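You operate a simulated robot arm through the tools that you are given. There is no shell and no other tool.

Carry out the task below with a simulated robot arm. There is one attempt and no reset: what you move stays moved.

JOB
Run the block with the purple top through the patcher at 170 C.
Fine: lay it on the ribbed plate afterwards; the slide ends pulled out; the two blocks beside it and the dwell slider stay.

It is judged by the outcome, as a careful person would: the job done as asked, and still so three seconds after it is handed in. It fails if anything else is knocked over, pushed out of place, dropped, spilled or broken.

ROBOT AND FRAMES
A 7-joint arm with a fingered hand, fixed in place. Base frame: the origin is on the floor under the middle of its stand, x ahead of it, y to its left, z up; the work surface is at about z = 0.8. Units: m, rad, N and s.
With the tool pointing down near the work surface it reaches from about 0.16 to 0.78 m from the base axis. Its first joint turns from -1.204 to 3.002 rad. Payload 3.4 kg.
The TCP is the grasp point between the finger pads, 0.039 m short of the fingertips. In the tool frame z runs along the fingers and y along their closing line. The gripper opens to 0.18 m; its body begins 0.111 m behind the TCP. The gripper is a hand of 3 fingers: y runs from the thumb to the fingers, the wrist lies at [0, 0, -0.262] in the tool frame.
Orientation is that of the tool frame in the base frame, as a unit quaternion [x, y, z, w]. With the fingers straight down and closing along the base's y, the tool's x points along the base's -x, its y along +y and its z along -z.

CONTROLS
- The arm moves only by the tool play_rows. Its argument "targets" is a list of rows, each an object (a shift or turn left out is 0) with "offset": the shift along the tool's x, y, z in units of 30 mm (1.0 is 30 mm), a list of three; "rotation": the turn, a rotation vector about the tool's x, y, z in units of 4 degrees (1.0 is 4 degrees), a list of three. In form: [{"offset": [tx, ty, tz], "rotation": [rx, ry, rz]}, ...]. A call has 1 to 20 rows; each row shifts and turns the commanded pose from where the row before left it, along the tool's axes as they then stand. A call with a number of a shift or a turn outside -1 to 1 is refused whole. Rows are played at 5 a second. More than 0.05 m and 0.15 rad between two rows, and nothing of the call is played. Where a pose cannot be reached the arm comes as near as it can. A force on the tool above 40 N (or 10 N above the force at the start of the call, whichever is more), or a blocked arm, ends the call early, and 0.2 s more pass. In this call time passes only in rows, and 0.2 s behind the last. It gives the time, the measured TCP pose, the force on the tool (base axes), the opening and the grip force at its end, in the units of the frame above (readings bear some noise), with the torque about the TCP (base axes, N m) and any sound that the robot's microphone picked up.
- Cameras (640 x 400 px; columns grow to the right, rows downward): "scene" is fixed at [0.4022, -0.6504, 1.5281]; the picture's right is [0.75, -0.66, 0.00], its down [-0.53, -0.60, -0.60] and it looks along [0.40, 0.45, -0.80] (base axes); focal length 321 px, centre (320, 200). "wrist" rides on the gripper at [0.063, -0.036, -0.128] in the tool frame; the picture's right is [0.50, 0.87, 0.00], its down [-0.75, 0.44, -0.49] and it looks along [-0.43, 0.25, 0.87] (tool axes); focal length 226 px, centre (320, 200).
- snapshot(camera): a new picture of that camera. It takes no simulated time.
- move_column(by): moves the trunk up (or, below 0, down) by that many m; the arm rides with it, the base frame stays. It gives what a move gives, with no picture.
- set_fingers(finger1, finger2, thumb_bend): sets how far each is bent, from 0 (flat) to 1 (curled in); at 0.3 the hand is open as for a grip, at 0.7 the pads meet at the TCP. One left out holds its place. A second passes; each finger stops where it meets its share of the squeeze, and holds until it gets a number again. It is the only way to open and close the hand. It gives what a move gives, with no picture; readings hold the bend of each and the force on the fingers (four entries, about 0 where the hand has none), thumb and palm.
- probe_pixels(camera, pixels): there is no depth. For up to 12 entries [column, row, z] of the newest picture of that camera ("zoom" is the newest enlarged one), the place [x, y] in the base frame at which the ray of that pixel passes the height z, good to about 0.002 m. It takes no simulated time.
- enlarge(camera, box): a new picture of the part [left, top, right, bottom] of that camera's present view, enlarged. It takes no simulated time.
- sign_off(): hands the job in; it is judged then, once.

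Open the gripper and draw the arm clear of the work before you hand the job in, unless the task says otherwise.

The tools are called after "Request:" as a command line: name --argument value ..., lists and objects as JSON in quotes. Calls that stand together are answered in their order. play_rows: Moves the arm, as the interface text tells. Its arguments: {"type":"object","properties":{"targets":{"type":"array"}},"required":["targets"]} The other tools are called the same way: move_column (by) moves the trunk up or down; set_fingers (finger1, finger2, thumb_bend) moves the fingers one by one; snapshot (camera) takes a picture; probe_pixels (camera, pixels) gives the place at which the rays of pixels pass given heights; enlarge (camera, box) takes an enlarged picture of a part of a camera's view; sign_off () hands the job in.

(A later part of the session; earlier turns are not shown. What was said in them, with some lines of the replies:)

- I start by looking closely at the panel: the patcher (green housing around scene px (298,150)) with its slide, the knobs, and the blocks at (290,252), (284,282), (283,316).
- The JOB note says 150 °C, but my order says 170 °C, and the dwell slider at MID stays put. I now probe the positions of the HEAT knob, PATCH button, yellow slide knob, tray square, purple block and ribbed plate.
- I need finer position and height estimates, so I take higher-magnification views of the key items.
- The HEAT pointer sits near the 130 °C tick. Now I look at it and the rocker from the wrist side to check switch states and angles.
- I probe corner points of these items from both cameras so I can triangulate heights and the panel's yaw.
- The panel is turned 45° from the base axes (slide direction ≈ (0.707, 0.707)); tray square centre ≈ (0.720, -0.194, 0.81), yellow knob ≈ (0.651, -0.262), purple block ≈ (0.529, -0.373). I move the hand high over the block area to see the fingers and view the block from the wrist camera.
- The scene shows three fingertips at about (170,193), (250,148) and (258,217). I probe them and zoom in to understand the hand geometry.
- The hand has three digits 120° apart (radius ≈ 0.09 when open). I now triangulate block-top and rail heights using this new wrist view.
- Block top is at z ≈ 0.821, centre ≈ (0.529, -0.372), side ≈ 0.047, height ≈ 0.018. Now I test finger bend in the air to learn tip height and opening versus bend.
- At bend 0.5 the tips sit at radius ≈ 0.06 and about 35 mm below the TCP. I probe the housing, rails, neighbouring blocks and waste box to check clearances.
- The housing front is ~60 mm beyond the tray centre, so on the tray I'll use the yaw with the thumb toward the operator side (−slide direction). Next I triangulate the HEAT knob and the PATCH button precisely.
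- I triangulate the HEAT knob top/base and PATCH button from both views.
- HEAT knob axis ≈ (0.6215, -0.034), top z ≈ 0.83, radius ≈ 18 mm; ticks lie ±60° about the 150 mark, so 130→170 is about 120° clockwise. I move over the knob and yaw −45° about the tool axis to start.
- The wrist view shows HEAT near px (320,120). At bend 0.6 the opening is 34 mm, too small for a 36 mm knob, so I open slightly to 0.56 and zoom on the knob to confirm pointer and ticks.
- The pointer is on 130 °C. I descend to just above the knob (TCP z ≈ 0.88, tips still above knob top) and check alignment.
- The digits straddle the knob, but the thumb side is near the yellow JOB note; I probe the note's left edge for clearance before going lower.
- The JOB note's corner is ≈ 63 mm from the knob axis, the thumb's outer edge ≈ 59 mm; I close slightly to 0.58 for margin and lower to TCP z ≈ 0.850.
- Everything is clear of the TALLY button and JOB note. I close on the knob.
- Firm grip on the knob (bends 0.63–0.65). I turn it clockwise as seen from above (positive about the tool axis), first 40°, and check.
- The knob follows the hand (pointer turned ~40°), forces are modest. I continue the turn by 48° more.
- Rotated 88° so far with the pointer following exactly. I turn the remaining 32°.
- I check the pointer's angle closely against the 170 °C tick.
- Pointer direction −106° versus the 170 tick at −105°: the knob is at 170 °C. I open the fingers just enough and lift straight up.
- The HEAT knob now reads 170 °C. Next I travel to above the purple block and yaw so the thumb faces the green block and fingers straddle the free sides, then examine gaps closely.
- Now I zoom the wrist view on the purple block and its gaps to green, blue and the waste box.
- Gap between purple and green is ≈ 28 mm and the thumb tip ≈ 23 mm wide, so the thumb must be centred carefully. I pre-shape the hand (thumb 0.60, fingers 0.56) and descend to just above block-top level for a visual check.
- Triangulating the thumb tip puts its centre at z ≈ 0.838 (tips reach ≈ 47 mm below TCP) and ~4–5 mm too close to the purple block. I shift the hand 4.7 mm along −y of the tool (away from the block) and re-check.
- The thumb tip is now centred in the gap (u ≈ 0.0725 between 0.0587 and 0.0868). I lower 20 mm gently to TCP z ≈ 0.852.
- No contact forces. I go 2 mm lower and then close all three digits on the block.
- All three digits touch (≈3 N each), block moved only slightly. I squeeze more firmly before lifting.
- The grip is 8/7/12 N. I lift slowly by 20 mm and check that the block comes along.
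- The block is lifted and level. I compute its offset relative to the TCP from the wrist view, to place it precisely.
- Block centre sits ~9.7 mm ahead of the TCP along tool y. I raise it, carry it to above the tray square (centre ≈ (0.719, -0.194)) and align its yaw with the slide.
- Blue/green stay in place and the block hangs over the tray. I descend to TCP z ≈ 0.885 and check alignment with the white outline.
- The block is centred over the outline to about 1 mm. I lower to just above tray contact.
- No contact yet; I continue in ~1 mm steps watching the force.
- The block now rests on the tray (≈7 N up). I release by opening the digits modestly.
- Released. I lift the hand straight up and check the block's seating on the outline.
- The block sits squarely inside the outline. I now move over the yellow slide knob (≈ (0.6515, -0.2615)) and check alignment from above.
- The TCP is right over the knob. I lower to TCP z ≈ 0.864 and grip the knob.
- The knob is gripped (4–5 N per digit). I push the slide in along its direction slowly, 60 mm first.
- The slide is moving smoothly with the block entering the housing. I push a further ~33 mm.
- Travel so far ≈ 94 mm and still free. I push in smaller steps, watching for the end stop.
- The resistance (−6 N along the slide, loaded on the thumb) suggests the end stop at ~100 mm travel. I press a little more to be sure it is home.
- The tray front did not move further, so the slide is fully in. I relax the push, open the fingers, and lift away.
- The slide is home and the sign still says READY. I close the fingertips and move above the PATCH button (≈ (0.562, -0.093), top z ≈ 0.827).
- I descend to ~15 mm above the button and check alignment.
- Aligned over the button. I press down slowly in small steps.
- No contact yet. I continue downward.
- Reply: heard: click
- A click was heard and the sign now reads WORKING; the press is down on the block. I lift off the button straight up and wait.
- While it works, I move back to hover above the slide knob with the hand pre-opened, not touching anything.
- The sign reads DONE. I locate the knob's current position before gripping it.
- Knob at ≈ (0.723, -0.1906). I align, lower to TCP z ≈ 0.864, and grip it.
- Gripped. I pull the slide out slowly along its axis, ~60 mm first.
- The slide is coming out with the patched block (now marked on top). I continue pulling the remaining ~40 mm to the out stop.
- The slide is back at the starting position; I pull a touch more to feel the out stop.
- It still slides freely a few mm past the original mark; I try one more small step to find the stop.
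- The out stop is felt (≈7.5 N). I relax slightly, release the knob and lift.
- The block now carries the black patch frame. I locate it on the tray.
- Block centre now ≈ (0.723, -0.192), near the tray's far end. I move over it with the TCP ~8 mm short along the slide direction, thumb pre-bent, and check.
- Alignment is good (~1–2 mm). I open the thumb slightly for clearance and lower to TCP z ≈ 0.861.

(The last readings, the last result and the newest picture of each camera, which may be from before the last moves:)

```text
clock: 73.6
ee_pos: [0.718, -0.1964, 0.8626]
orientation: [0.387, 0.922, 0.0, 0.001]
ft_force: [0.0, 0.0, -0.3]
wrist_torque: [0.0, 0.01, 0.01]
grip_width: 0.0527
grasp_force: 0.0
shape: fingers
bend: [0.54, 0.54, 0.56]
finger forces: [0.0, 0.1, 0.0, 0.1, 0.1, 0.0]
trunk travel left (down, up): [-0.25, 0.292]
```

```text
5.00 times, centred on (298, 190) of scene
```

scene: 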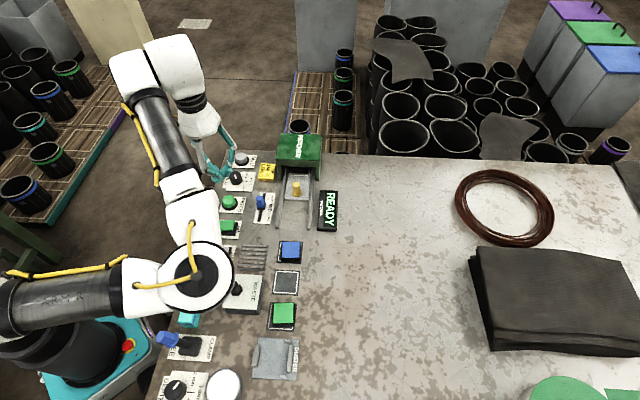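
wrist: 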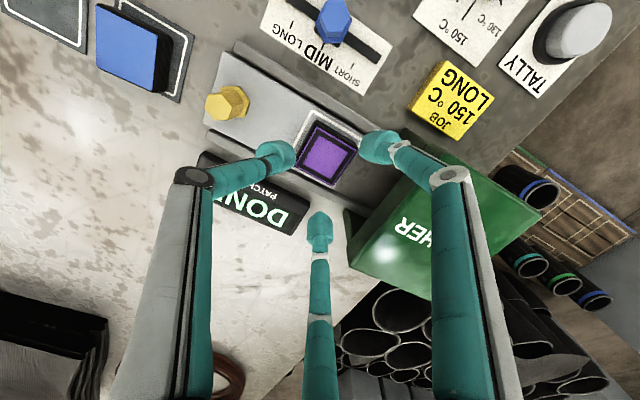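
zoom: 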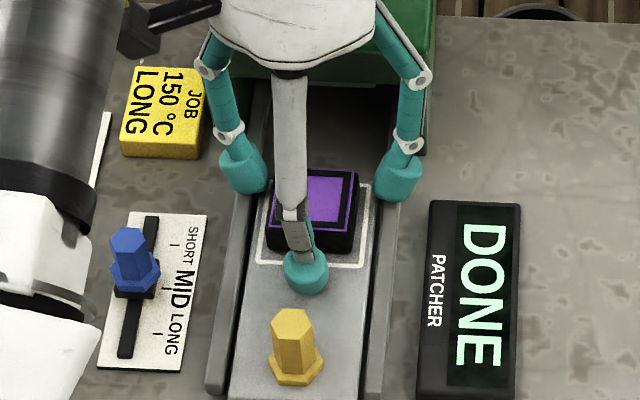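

Hand is around the block with no contact. I close gently first, then squeeze.

Request:
set_fingers --finger1 0.62 --finger2 0.62 --thumb_bend 0.65

Request:
set_fingers --finger1 0.68 --finger2 0.68 --thumb_bend 0.71

Request:
enlarge --camera "wrist" --box '[240, 90, 400, 190]'

Request:
enlarge --camera "scene" --box '[258, 150, 338, 230]'

```text
clock: 74.6
ee_pos: [0.7183, -0.1973, 0.8614]
orientation: [0.387, 0.922, 0.0, 0.001]
ft_force: [0.1, 0.4, 0.1]
wrist_torque: [0.0, -0.03, -0.02]
grip_width: 0.0359
grasp_force: 5.5
shape: fingers
bend: [0.58, 0.58, 0.62]
finger forces: [3.4, 3.5, 0.1, 0.1, 4.4, 0.0]
trunk travel left (down, up): [-0.25, 0.292]
```

```text
clock: 75.6
ee_pos: [0.7177, -0.1974, 0.8619]
orientation: [0.388, 0.922, 0.0, 0.001]
ft_force: [-1.0, 0.4, 0.7]
wrist_torque: [-0.05, -0.03, 0.01]
grip_width: 0.0332
grasp_force: 13.3
shape: fingers
bend: [0.58, 0.58, 0.64]
finger forces: [7.5, 7.5, 0.1, 0.0, 11.1, 0.0]
trunk travel left (down, up): [-0.25, 0.292]
```

```text
4.00 times, centred on (320, 140) of wrist
```

zoom: 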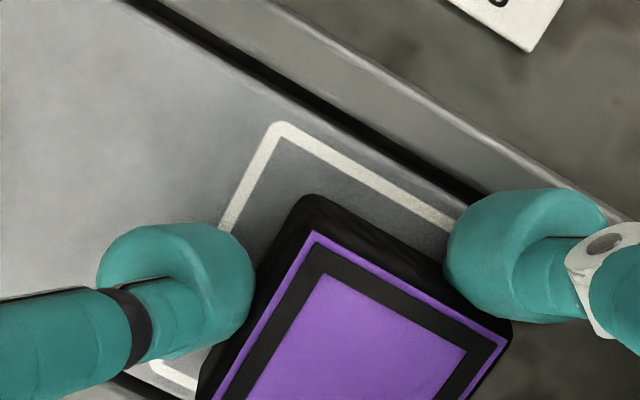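

```text
5.00 times, centred on (298, 190) of scene
```

zoom: 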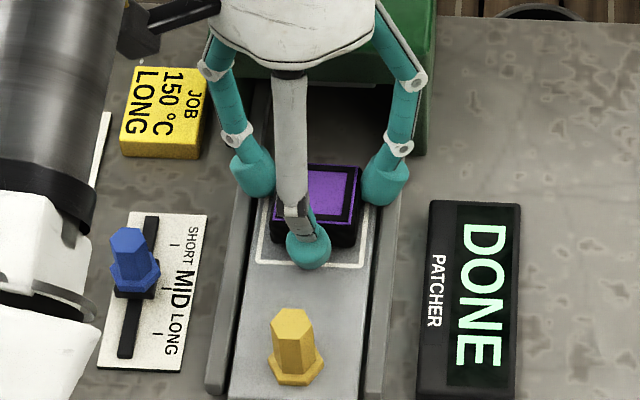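

Grip is firm and balanced (7.5/7.5/11 N). I lift slowly and check that the block is held level.

Request:
play_rows --targets '[{"offset": [0, 0, -0.15]}, {"offset": [0, 0, -0.25]}, {"offset": [0, 0, -0.5]}, {"offset": [0, 0, -0.8]}, {"offset": [0, 0, -0.8]}, {"offset": [0, 0, -0.5]}]'

Request:
snapshot --camera "wrist"

Request:
enlarge --camera "wrist" --box '[270, 130, 390, 230]'

Request:
enlarge --camera "scene" --box '[250, 130, 346, 230]'

```text
clock: 77.0
ee_pos: [0.7185, -0.1968, 0.9497]
orientation: [0.388, 0.922, 0.0, 0.002]
ft_force: [0.8, 0.3, -1.0]
wrist_torque: [0.01, 0.0, -0.01]
grip_width: 0.0329
grasp_force: 12.6
shape: fingers
bend: [0.58, 0.58, 0.64]
finger forces: [7.5, 7.3, 0.0, 0.0, 10.8, 0.0]
trunk travel left (down, up): [-0.25, 0.292]
```

```text
taken
```

wrist: 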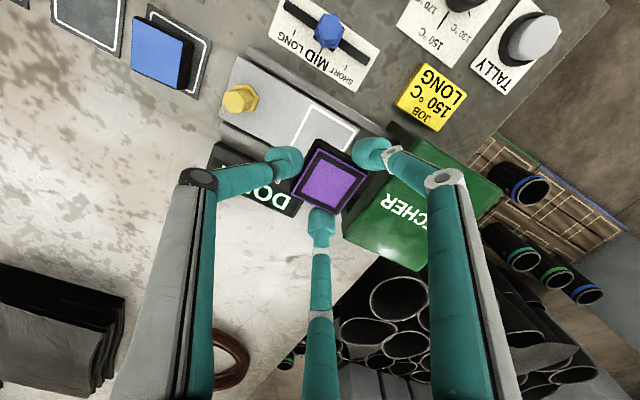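

```text
4.00 times, centred on (330, 180) of wrist
```

zoom: 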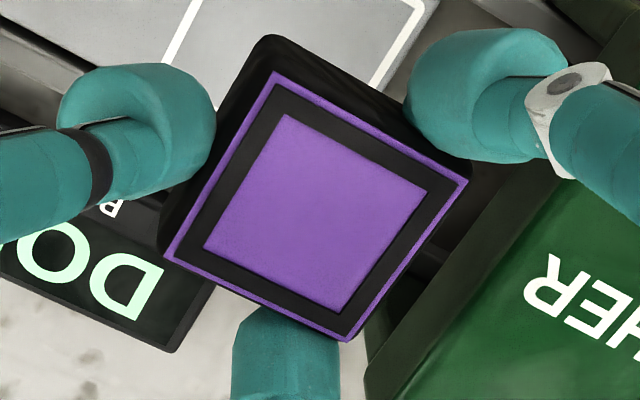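

```text
4.00 times, centred on (298, 180) of scene
```

zoom: 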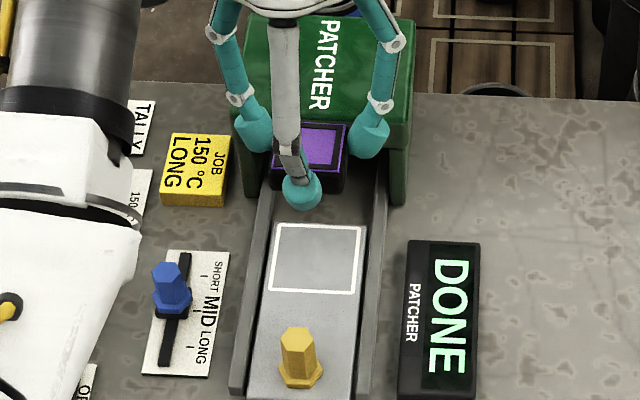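

Request:
probe_pixels --camera "wrist" --pixels '[[318.75, 147.5, 0.917], [366.75, 175, 0.917], [291.25, 194.5, 0.917], [337.5, 215, 0.917]]'

Request:
probe_pixels --camera "scene" --pixels '[[242, 243.8, 0.803], [269.1, 245, 0.803], [264.7, 271, 0.803], [236.3, 269.3, 0.803]]'

Request:
enlarge --camera "scene" --box '[204, 225, 300, 285]'

```text
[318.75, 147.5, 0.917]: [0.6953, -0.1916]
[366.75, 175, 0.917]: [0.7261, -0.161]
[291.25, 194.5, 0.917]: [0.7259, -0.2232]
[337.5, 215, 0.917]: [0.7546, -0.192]
```

```text
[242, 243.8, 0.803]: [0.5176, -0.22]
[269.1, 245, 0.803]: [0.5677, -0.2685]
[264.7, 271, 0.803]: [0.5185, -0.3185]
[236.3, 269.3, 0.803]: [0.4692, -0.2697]
```

```text
6.67 times, centred on (252, 255) of scene
```

zoom: 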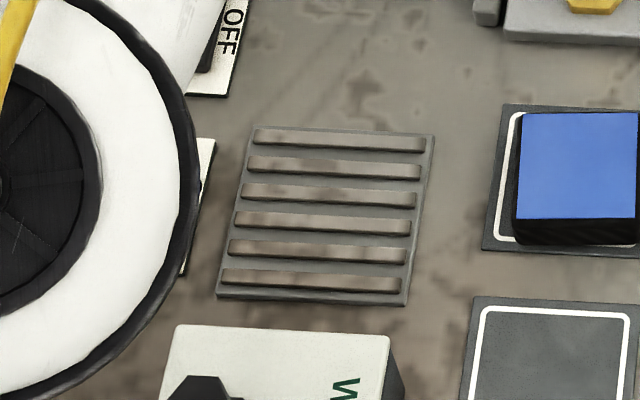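

The block hangs level, centred ~8.6 mm ahead of the TCP. I carry it at this height to above the ribbed plate (centre ≈ (0.518, -0.269), aiming ~3 mm away from the waste box).

Request:
play_rows --targets '[{"offset": [0.15, -0.332, 0]}, {"offset": [0.299, -0.664, 0]}, {"offset": [0.299, -0.664, 0]}, {"offset": [0.299, -0.664, 0]}, {"offset": [0.299, -0.664, 0]}, {"offset": [0.299, -0.664, 0]}, {"offset": [0.299, -0.664, 0]}, {"offset": [0.299, -0.664, 0]}, {"offset": [0.299, -0.664, 0]}, {"offset": [0.299, -0.664, 0]}, {"offset": [0.15, -0.332, 0]}]'

Request:
snapshot --camera "scene"

Request:
snapshot --camera "wrist"

```text
clock: 79.4
ee_pos: [0.5109, -0.2707, 0.9519]
orientation: [0.387, 0.922, -0.001, 0.001]
ft_force: [0.0, -0.5, -1.1]
wrist_torque: [-0.01, 0.01, 0.0]
grip_width: 0.0328
grasp_force: 12.2
shape: fingers
bend: [0.58, 0.58, 0.65]
finger forces: [7.6, 7.4, 0.0, 0.0, 10.8, 0.0]
trunk travel left (down, up): [-0.25, 0.292]
```

```text
taken
```

scene: 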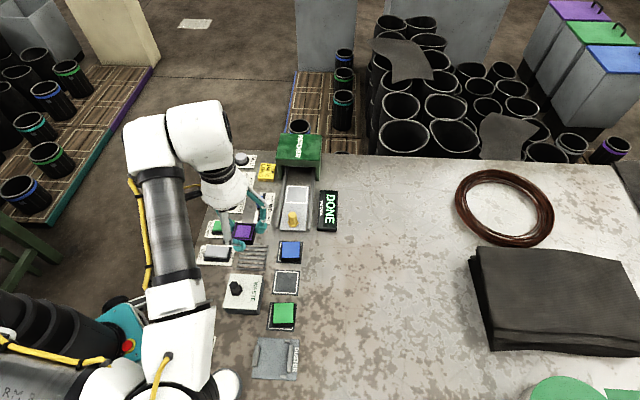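

```text
taken
```

wrist: 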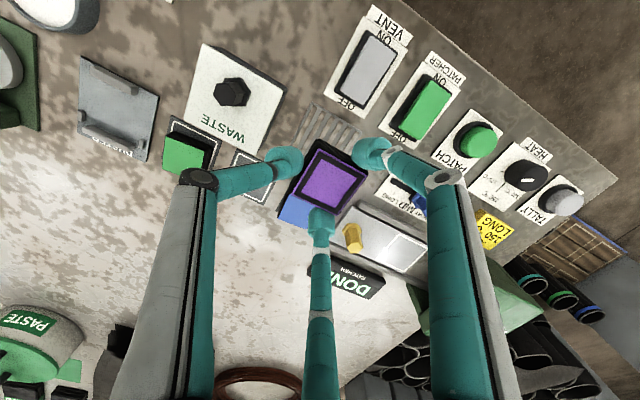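

Over the plate now. I descend partway to TCP z ≈ 0.885 and verify block position relative to the plate and the waste box.

Request:
play_rows --targets '[{"offset": [0, 0, 0.7]}, {"offset": [0, 0, 0.8]}, {"offset": [0, 0, 0.7]}]'

Request:
snapshot --camera "wrist"

Request:
enlarge --camera "wrist" --box '[240, 90, 432, 220]'

Request:
enlarge --camera "scene" --box '[204, 205, 316, 305]'

```text
clock: 80.2
ee_pos: [0.5117, -0.2728, 0.8852]
orientation: [0.389, 0.921, 0.0, 0.0]
ft_force: [-0.1, -0.1, 0.0]
wrist_torque: [0.03, 0.03, -0.02]
grip_width: 0.0326
grasp_force: 12.9
shape: fingers
bend: [0.58, 0.58, 0.65]
finger forces: [7.5, 7.5, 0.0, 0.0, 10.7, 0.0]
trunk travel left (down, up): [-0.25, 0.292]
```

```text
taken
```

wrist: 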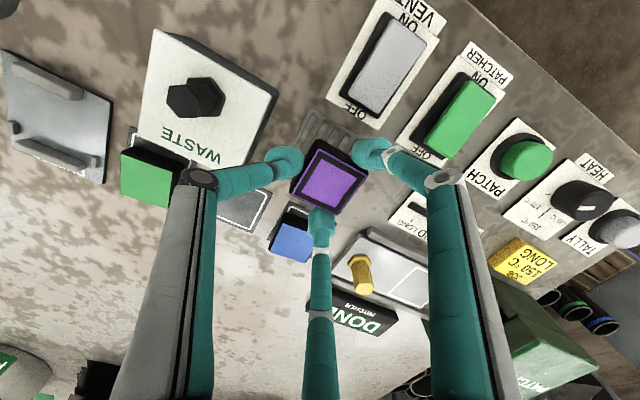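

```text
3.08 times, centred on (336, 155) of wrist
```

zoom: 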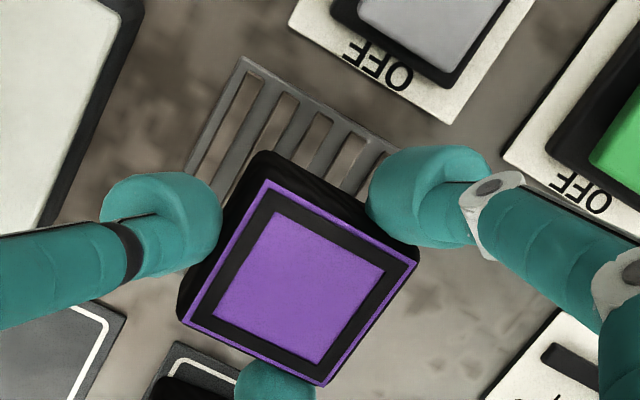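

```text
4.00 times, centred on (260, 255) of scene
```

zoom: 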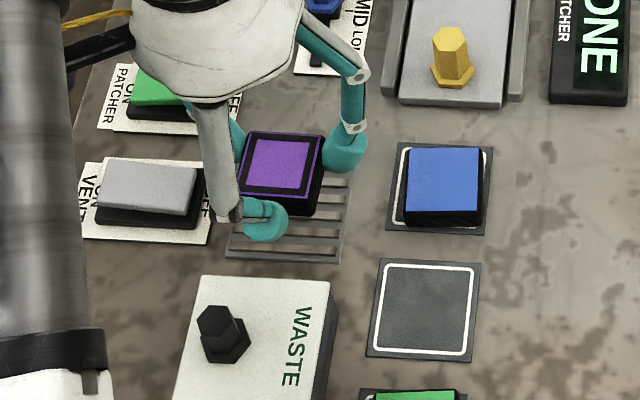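

Request:
probe_pixels --camera "wrist" --pixels '[[319.1, 148.5, 0.852], [368.5, 175.1, 0.852], [336.7, 214.4, 0.852], [290.5, 193.3, 0.852], [311, 108.8, 0.804], [292, 145, 0.804], [362, 139, 0.804], [240, 170, 0.83]]'

```text
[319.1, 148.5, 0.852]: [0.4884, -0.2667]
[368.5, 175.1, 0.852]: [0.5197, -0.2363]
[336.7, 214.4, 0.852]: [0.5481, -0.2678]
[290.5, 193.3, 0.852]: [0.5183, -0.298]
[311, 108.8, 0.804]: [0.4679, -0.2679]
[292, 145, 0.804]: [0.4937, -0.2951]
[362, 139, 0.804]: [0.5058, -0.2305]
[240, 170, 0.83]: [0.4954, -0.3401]
```

The block is centred on the plate within ~2 mm. I lower to near contact, then in ~1 mm steps.

Request:
play_rows --targets '[{"offset": [0, 0, 0.3]}, {"offset": [0, 0, 0.3]}, {"offset": [0, 0, 0.15]}]'

Request:
play_rows --targets '[{"offset": [0, 0, 0.04]}, {"offset": [0, 0, 0.04]}]'

Request:
enlarge --camera "scene" --box '[212, 225, 292, 285]'

```text
clock: 81.0
ee_pos: [0.5117, -0.2727, 0.8631]
orientation: [0.387, 0.922, 0.0, 0.001]
ft_force: [0.5, 0.4, 0.2]
wrist_torque: [-0.02, -0.01, -0.01]
grip_width: 0.0326
grasp_force: 12.2
shape: fingers
bend: [0.58, 0.58, 0.65]
finger forces: [7.6, 7.3, 0.0, 0.0, 10.7, 0.0]
trunk travel left (down, up): [-0.25, 0.292]
```

```text
clock: 81.6
ee_pos: [0.5128, -0.2724, 0.8621]
orientation: [0.387, 0.922, 0.0, 0.001]
ft_force: [0.0, -0.1, -1.0]
wrist_torque: [-0.04, -0.02, -0.01]
grip_width: 0.0328
grasp_force: 12.8
shape: fingers
bend: [0.58, 0.58, 0.65]
finger forces: [7.5, 7.3, 0.0, 0.0, 10.6, 0.0]
trunk travel left (down, up): [-0.25, 0.292]
```

```text
6.67 times, centred on (252, 255) of scene
```

zoom: 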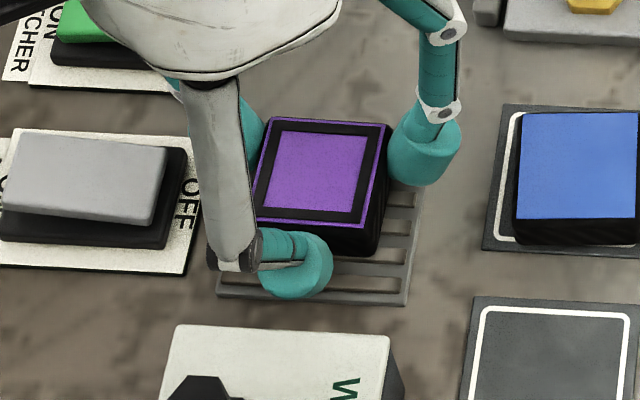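

Still no contact; I keep stepping down about 1 mm at a time.

Request:
play_rows --targets '[{"offset": [0, 0, 0.04]}, {"offset": [0, 0, 0.04]}]'

Request:
play_rows --targets '[{"offset": [0, 0, 0.04]}]'

Request:
play_rows --targets '[{"offset": [0, 0, 0.03]}]'

```text
clock: 82.2
ee_pos: [0.5135, -0.2722, 0.8587]
orientation: [0.388, 0.922, 0.0, 0.002]
ft_force: [-0.3, 0.0, -0.5]
wrist_torque: [0.02, 0.01, 0.0]
grip_width: 0.0326
grasp_force: 13.0
shape: fingers
bend: [0.58, 0.58, 0.65]
finger forces: [7.5, 7.3, 0.0, 0.1, 10.7, 0.1]
trunk travel left (down, up): [-0.25, 0.292]
```

```text
clock: 82.6
ee_pos: [0.5129, -0.273, 0.8584]
orientation: [0.387, 0.922, -0.001, 0.001]
ft_force: [-0.2, 0.1, 0.1]
wrist_torque: [0.02, 0.02, 0.0]
grip_width: 0.0326
grasp_force: 12.9
shape: fingers
bend: [0.58, 0.58, 0.65]
finger forces: [7.7, 7.3, 0.0, 0.0, 10.9, 0.0]
trunk travel left (down, up): [-0.25, 0.292]
```

```text
clock: 83.0
ee_pos: [0.5125, -0.2717, 0.8566]
orientation: [0.387, 0.922, 0.0, 0.002]
ft_force: [-1.3, -0.8, 2.4]
wrist_torque: [-0.03, -0.06, -0.02]
grip_width: 0.0324
grasp_force: 13.9
shape: fingers
bend: [0.58, 0.58, 0.65]
finger forces: [7.8, 7.9, 0.0, 0.1, 11.6, 0.0]
trunk travel left (down, up): [-0.25, 0.292]
```

First contact (≈3 N). One more millimetre to seat it, then I release with limited opening (fingers 0.56, thumb 0.60) to keep clear of the waste box and rockers.

Request:
play_rows --targets '[{"offset": [0, 0, 0.03]}]'

Request:
set_fingers --finger1 0.56 --finger2 0.56 --thumb_bend 0.6

Request:
enlarge --camera "scene" --box '[212, 225, 292, 285]'

Request:
enlarge --camera "wrist" --box '[240, 90, 432, 220]'

```text
clock: 83.4
ee_pos: [0.5118, -0.2726, 0.8563]
orientation: [0.387, 0.922, 0.0, 0.002]
ft_force: [0.2, -1.6, 4.1]
wrist_torque: [0.03, -0.08, -0.06]
grip_width: 0.0324
grasp_force: 13.6
shape: fingers
bend: [0.58, 0.58, 0.64]
finger forces: [7.9, 8.4, 0.0, 0.1, 11.9, 0.0]
trunk travel left (down, up): [-0.25, 0.292]
```

```text
clock: 84.4
ee_pos: [0.5132, -0.2717, 0.8559]
orientation: [0.387, 0.922, -0.001, 0.001]
ft_force: [0.0, -0.6, -0.3]
wrist_torque: [0.03, 0.01, 0.0]
grip_width: 0.0409
grasp_force: 0.1
shape: fingers
bend: [0.56, 0.56, 0.6]
finger forces: [0.1, 0.0, 0.0, 0.0, 0.0, 0.1]
trunk travel left (down, up): [-0.25, 0.292]
```

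```text
6.67 times, centred on (252, 255) of scene
```

zoom: 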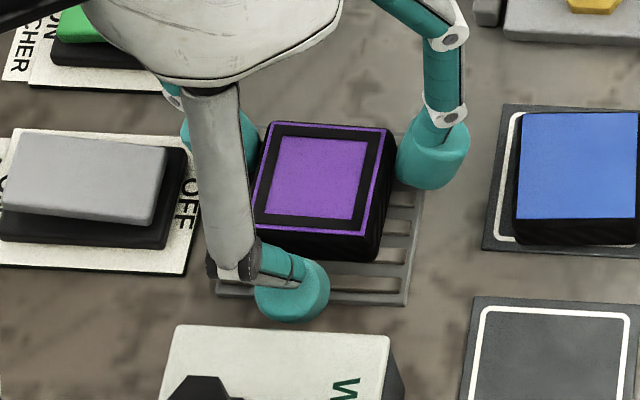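

```text
3.08 times, centred on (336, 155) of wrist
```

zoom: 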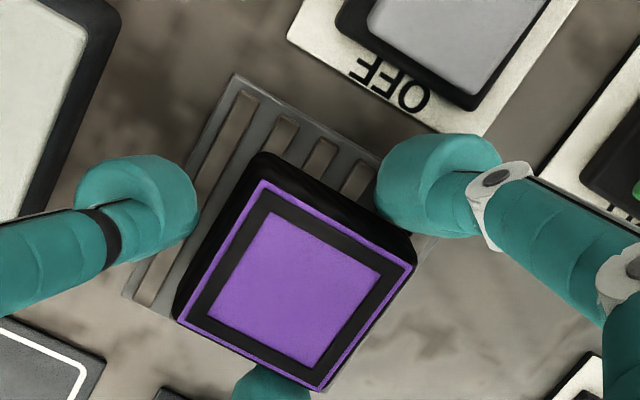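

Released with zero contact force. I lift straight up and verify the block on the plate.

Request:
play_rows --targets '[{"offset": [0, 0, -0.25]}, {"offset": [0, 0, -0.4]}, {"offset": [0, 0, -0.8]}, {"offset": [0, 0, -1]}, {"offset": [0, 0, -1]}, {"offset": [0, 0, -1]}]'

Request:
snapshot --camera "wrist"

Request:
enlarge --camera "scene" --box '[204, 225, 300, 285]'

```text
clock: 85.8
ee_pos: [0.5111, -0.2714, 0.9895]
orientation: [0.388, 0.922, -0.001, 0.002]
ft_force: [1.0, 0.7, 0.5]
wrist_torque: [0.03, 0.0, 0.01]
grip_width: 0.041
grasp_force: 0.1
shape: fingers
bend: [0.56, 0.56, 0.6]
finger forces: [0.1, 0.0, 0.0, 0.0, 0.0, 0.1]
trunk travel left (down, up): [-0.25, 0.292]
```

```text
taken
```

wrist: 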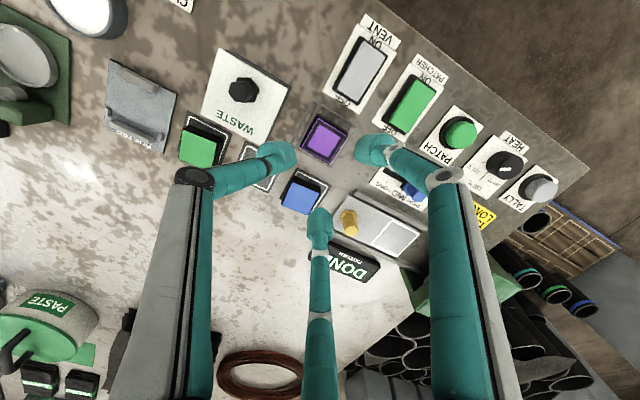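

```text
6.67 times, centred on (252, 255) of scene
```

zoom: 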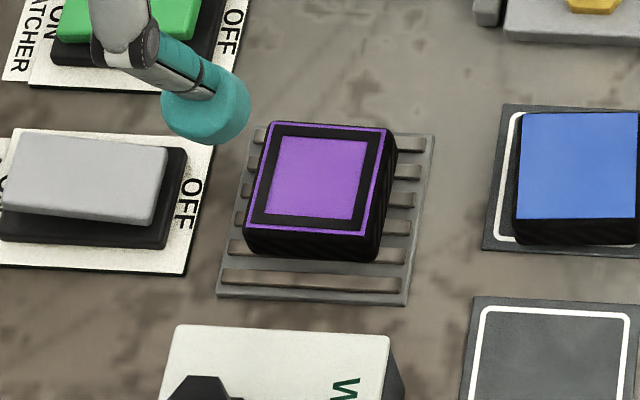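

I verify numerically that the block is fully on the plate.

Request:
probe_pixels --camera "zoom" --pixels '[[267, 122, 0.825], [391, 129, 0.825], [368, 236, 0.825], [245, 229, 0.825], [250, 127, 0.803], [434, 134, 0.803], [406, 306, 0.803], [216, 297, 0.803]]'

Request:
enlarge --camera "wrist" --box '[280, 90, 376, 170]'

```text
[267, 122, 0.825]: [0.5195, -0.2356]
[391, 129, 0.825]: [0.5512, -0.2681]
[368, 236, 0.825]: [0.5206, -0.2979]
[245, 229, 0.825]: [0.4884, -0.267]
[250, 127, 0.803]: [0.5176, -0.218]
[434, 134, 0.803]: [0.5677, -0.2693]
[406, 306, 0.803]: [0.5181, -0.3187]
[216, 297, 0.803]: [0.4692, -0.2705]
```

```text
5.00 times, centred on (328, 130) of wrist
```

zoom: 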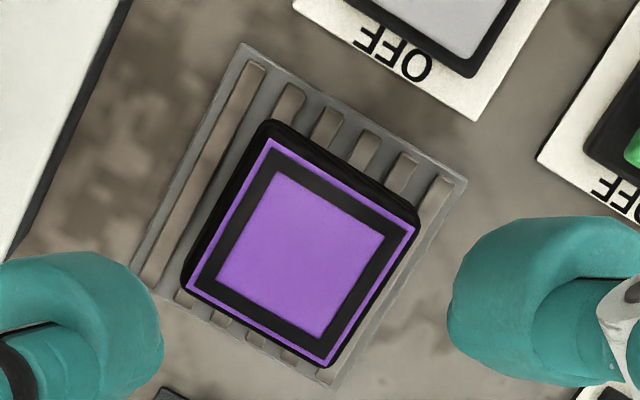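

The block sits flat and fully on the ribbed plate. I raise the arm, draw it back from the work, and open the hand.

Request:
play_rows --targets '[{"offset": [0, 0, -0.9]}, {"offset": [0, 0, -0.9]}, {"offset": [0, 0, -0.9]}, {"offset": [0, 0, -0.9]}, {"offset": [0.7, -0.3, 0]}, {"offset": [0.7, -0.3, 0]}, {"offset": [0.7, -0.3, 0]}, {"offset": [0.7, -0.3, 0]}, {"offset": [0.7, -0.3, 0]}, {"offset": [0.7, -0.3, 0]}]'

Request:
set_fingers --finger1 0.3 --finger2 0.3 --thumb_bend 0.3

Request:
snapshot --camera "scene"

Request:
enlarge --camera "scene" --box '[206, 135, 350, 235]'

Request:
enlarge --camera "scene" --box '[206, 235, 350, 335]'

```text
clock: 88.0
ee_pos: [0.3827, -0.2192, 1.0972]
orientation: [0.388, 0.922, -0.001, 0.0]
ft_force: [-0.6, 0.4, 0.5]
wrist_torque: [-0.01, -0.02, 0.02]
grip_width: 0.0411
grasp_force: 0.1
shape: fingers
bend: [0.56, 0.56, 0.6]
finger forces: [0.0, 0.1, 0.0, 0.0, 0.0, 0.0]
trunk travel left (down, up): [-0.25, 0.292]
```

```text
clock: 89.0
ee_pos: [0.3839, -0.2192, 1.0971]
orientation: [0.387, 0.922, 0.0, 0.001]
ft_force: [-0.5, -0.7, -0.6]
wrist_torque: [-0.01, -0.01, -0.02]
grip_width: 0.1516
grasp_force: 0.1
shape: fingers
bend: [0.3, 0.3, 0.3]
finger forces: [0.0, 0.0, 0.0, 0.1, 0.1, 0.1]
trunk travel left (down, up): [-0.25, 0.292]
```

```text
taken
```

scene: 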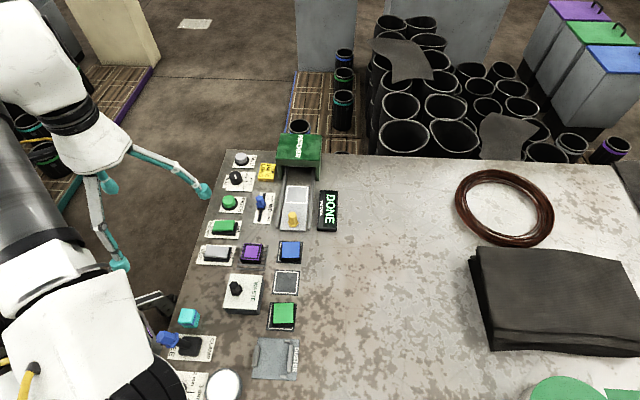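

```text
4.00 times, centred on (278, 185) of scene
```

zoom: 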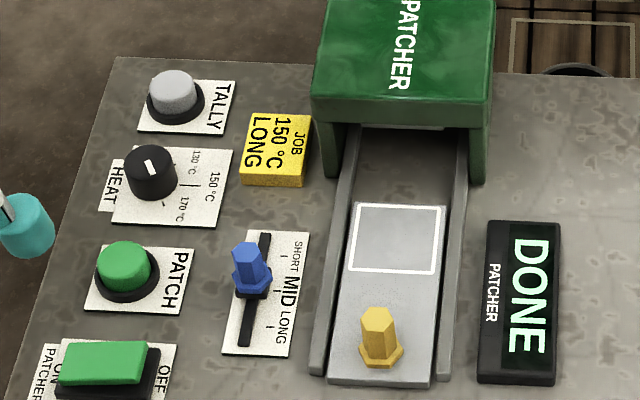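

```text
4.00 times, centred on (278, 285) of scene
```

zoom: 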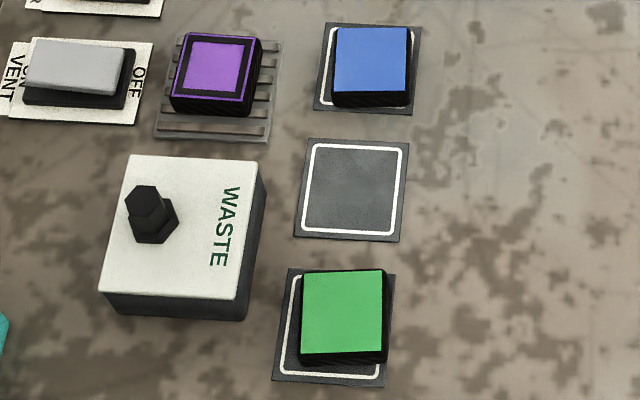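

Everything checks out. The patched purple block is on the ribbed plate and the slide is fully out. HEAT is at 170 °C and the dwell slider is still at MID. The blue and green blocks have not moved, and the arm is clear with the hand open, so I hand the job in.

Request:
sign_off

```text
The job is handed in.
```

The purple-topped block went through the patcher at 170 °C, and I've handed the job in. The sign went from WORKING to DONE, and the block came out with the black patch frame on top.

- **Heat:** I turned the HEAT knob from 130 °C to 170 °C. The yellow JOB note on the panel says 150 °C and LONG, but I followed your order. The knob is still set to 170 °C.
- **Dwell slider:** I did not touch it; it is still at MID.
- **Block:** It lies flat on the ribbed plate, within about 3 mm of the centre.
- **Slide:** It is pulled out to its stop, a few millimetres further than where it started.
- **Neighbouring blocks:** The blue and green blocks are where they were.

The arm is drawn back from the panel with the hand open.
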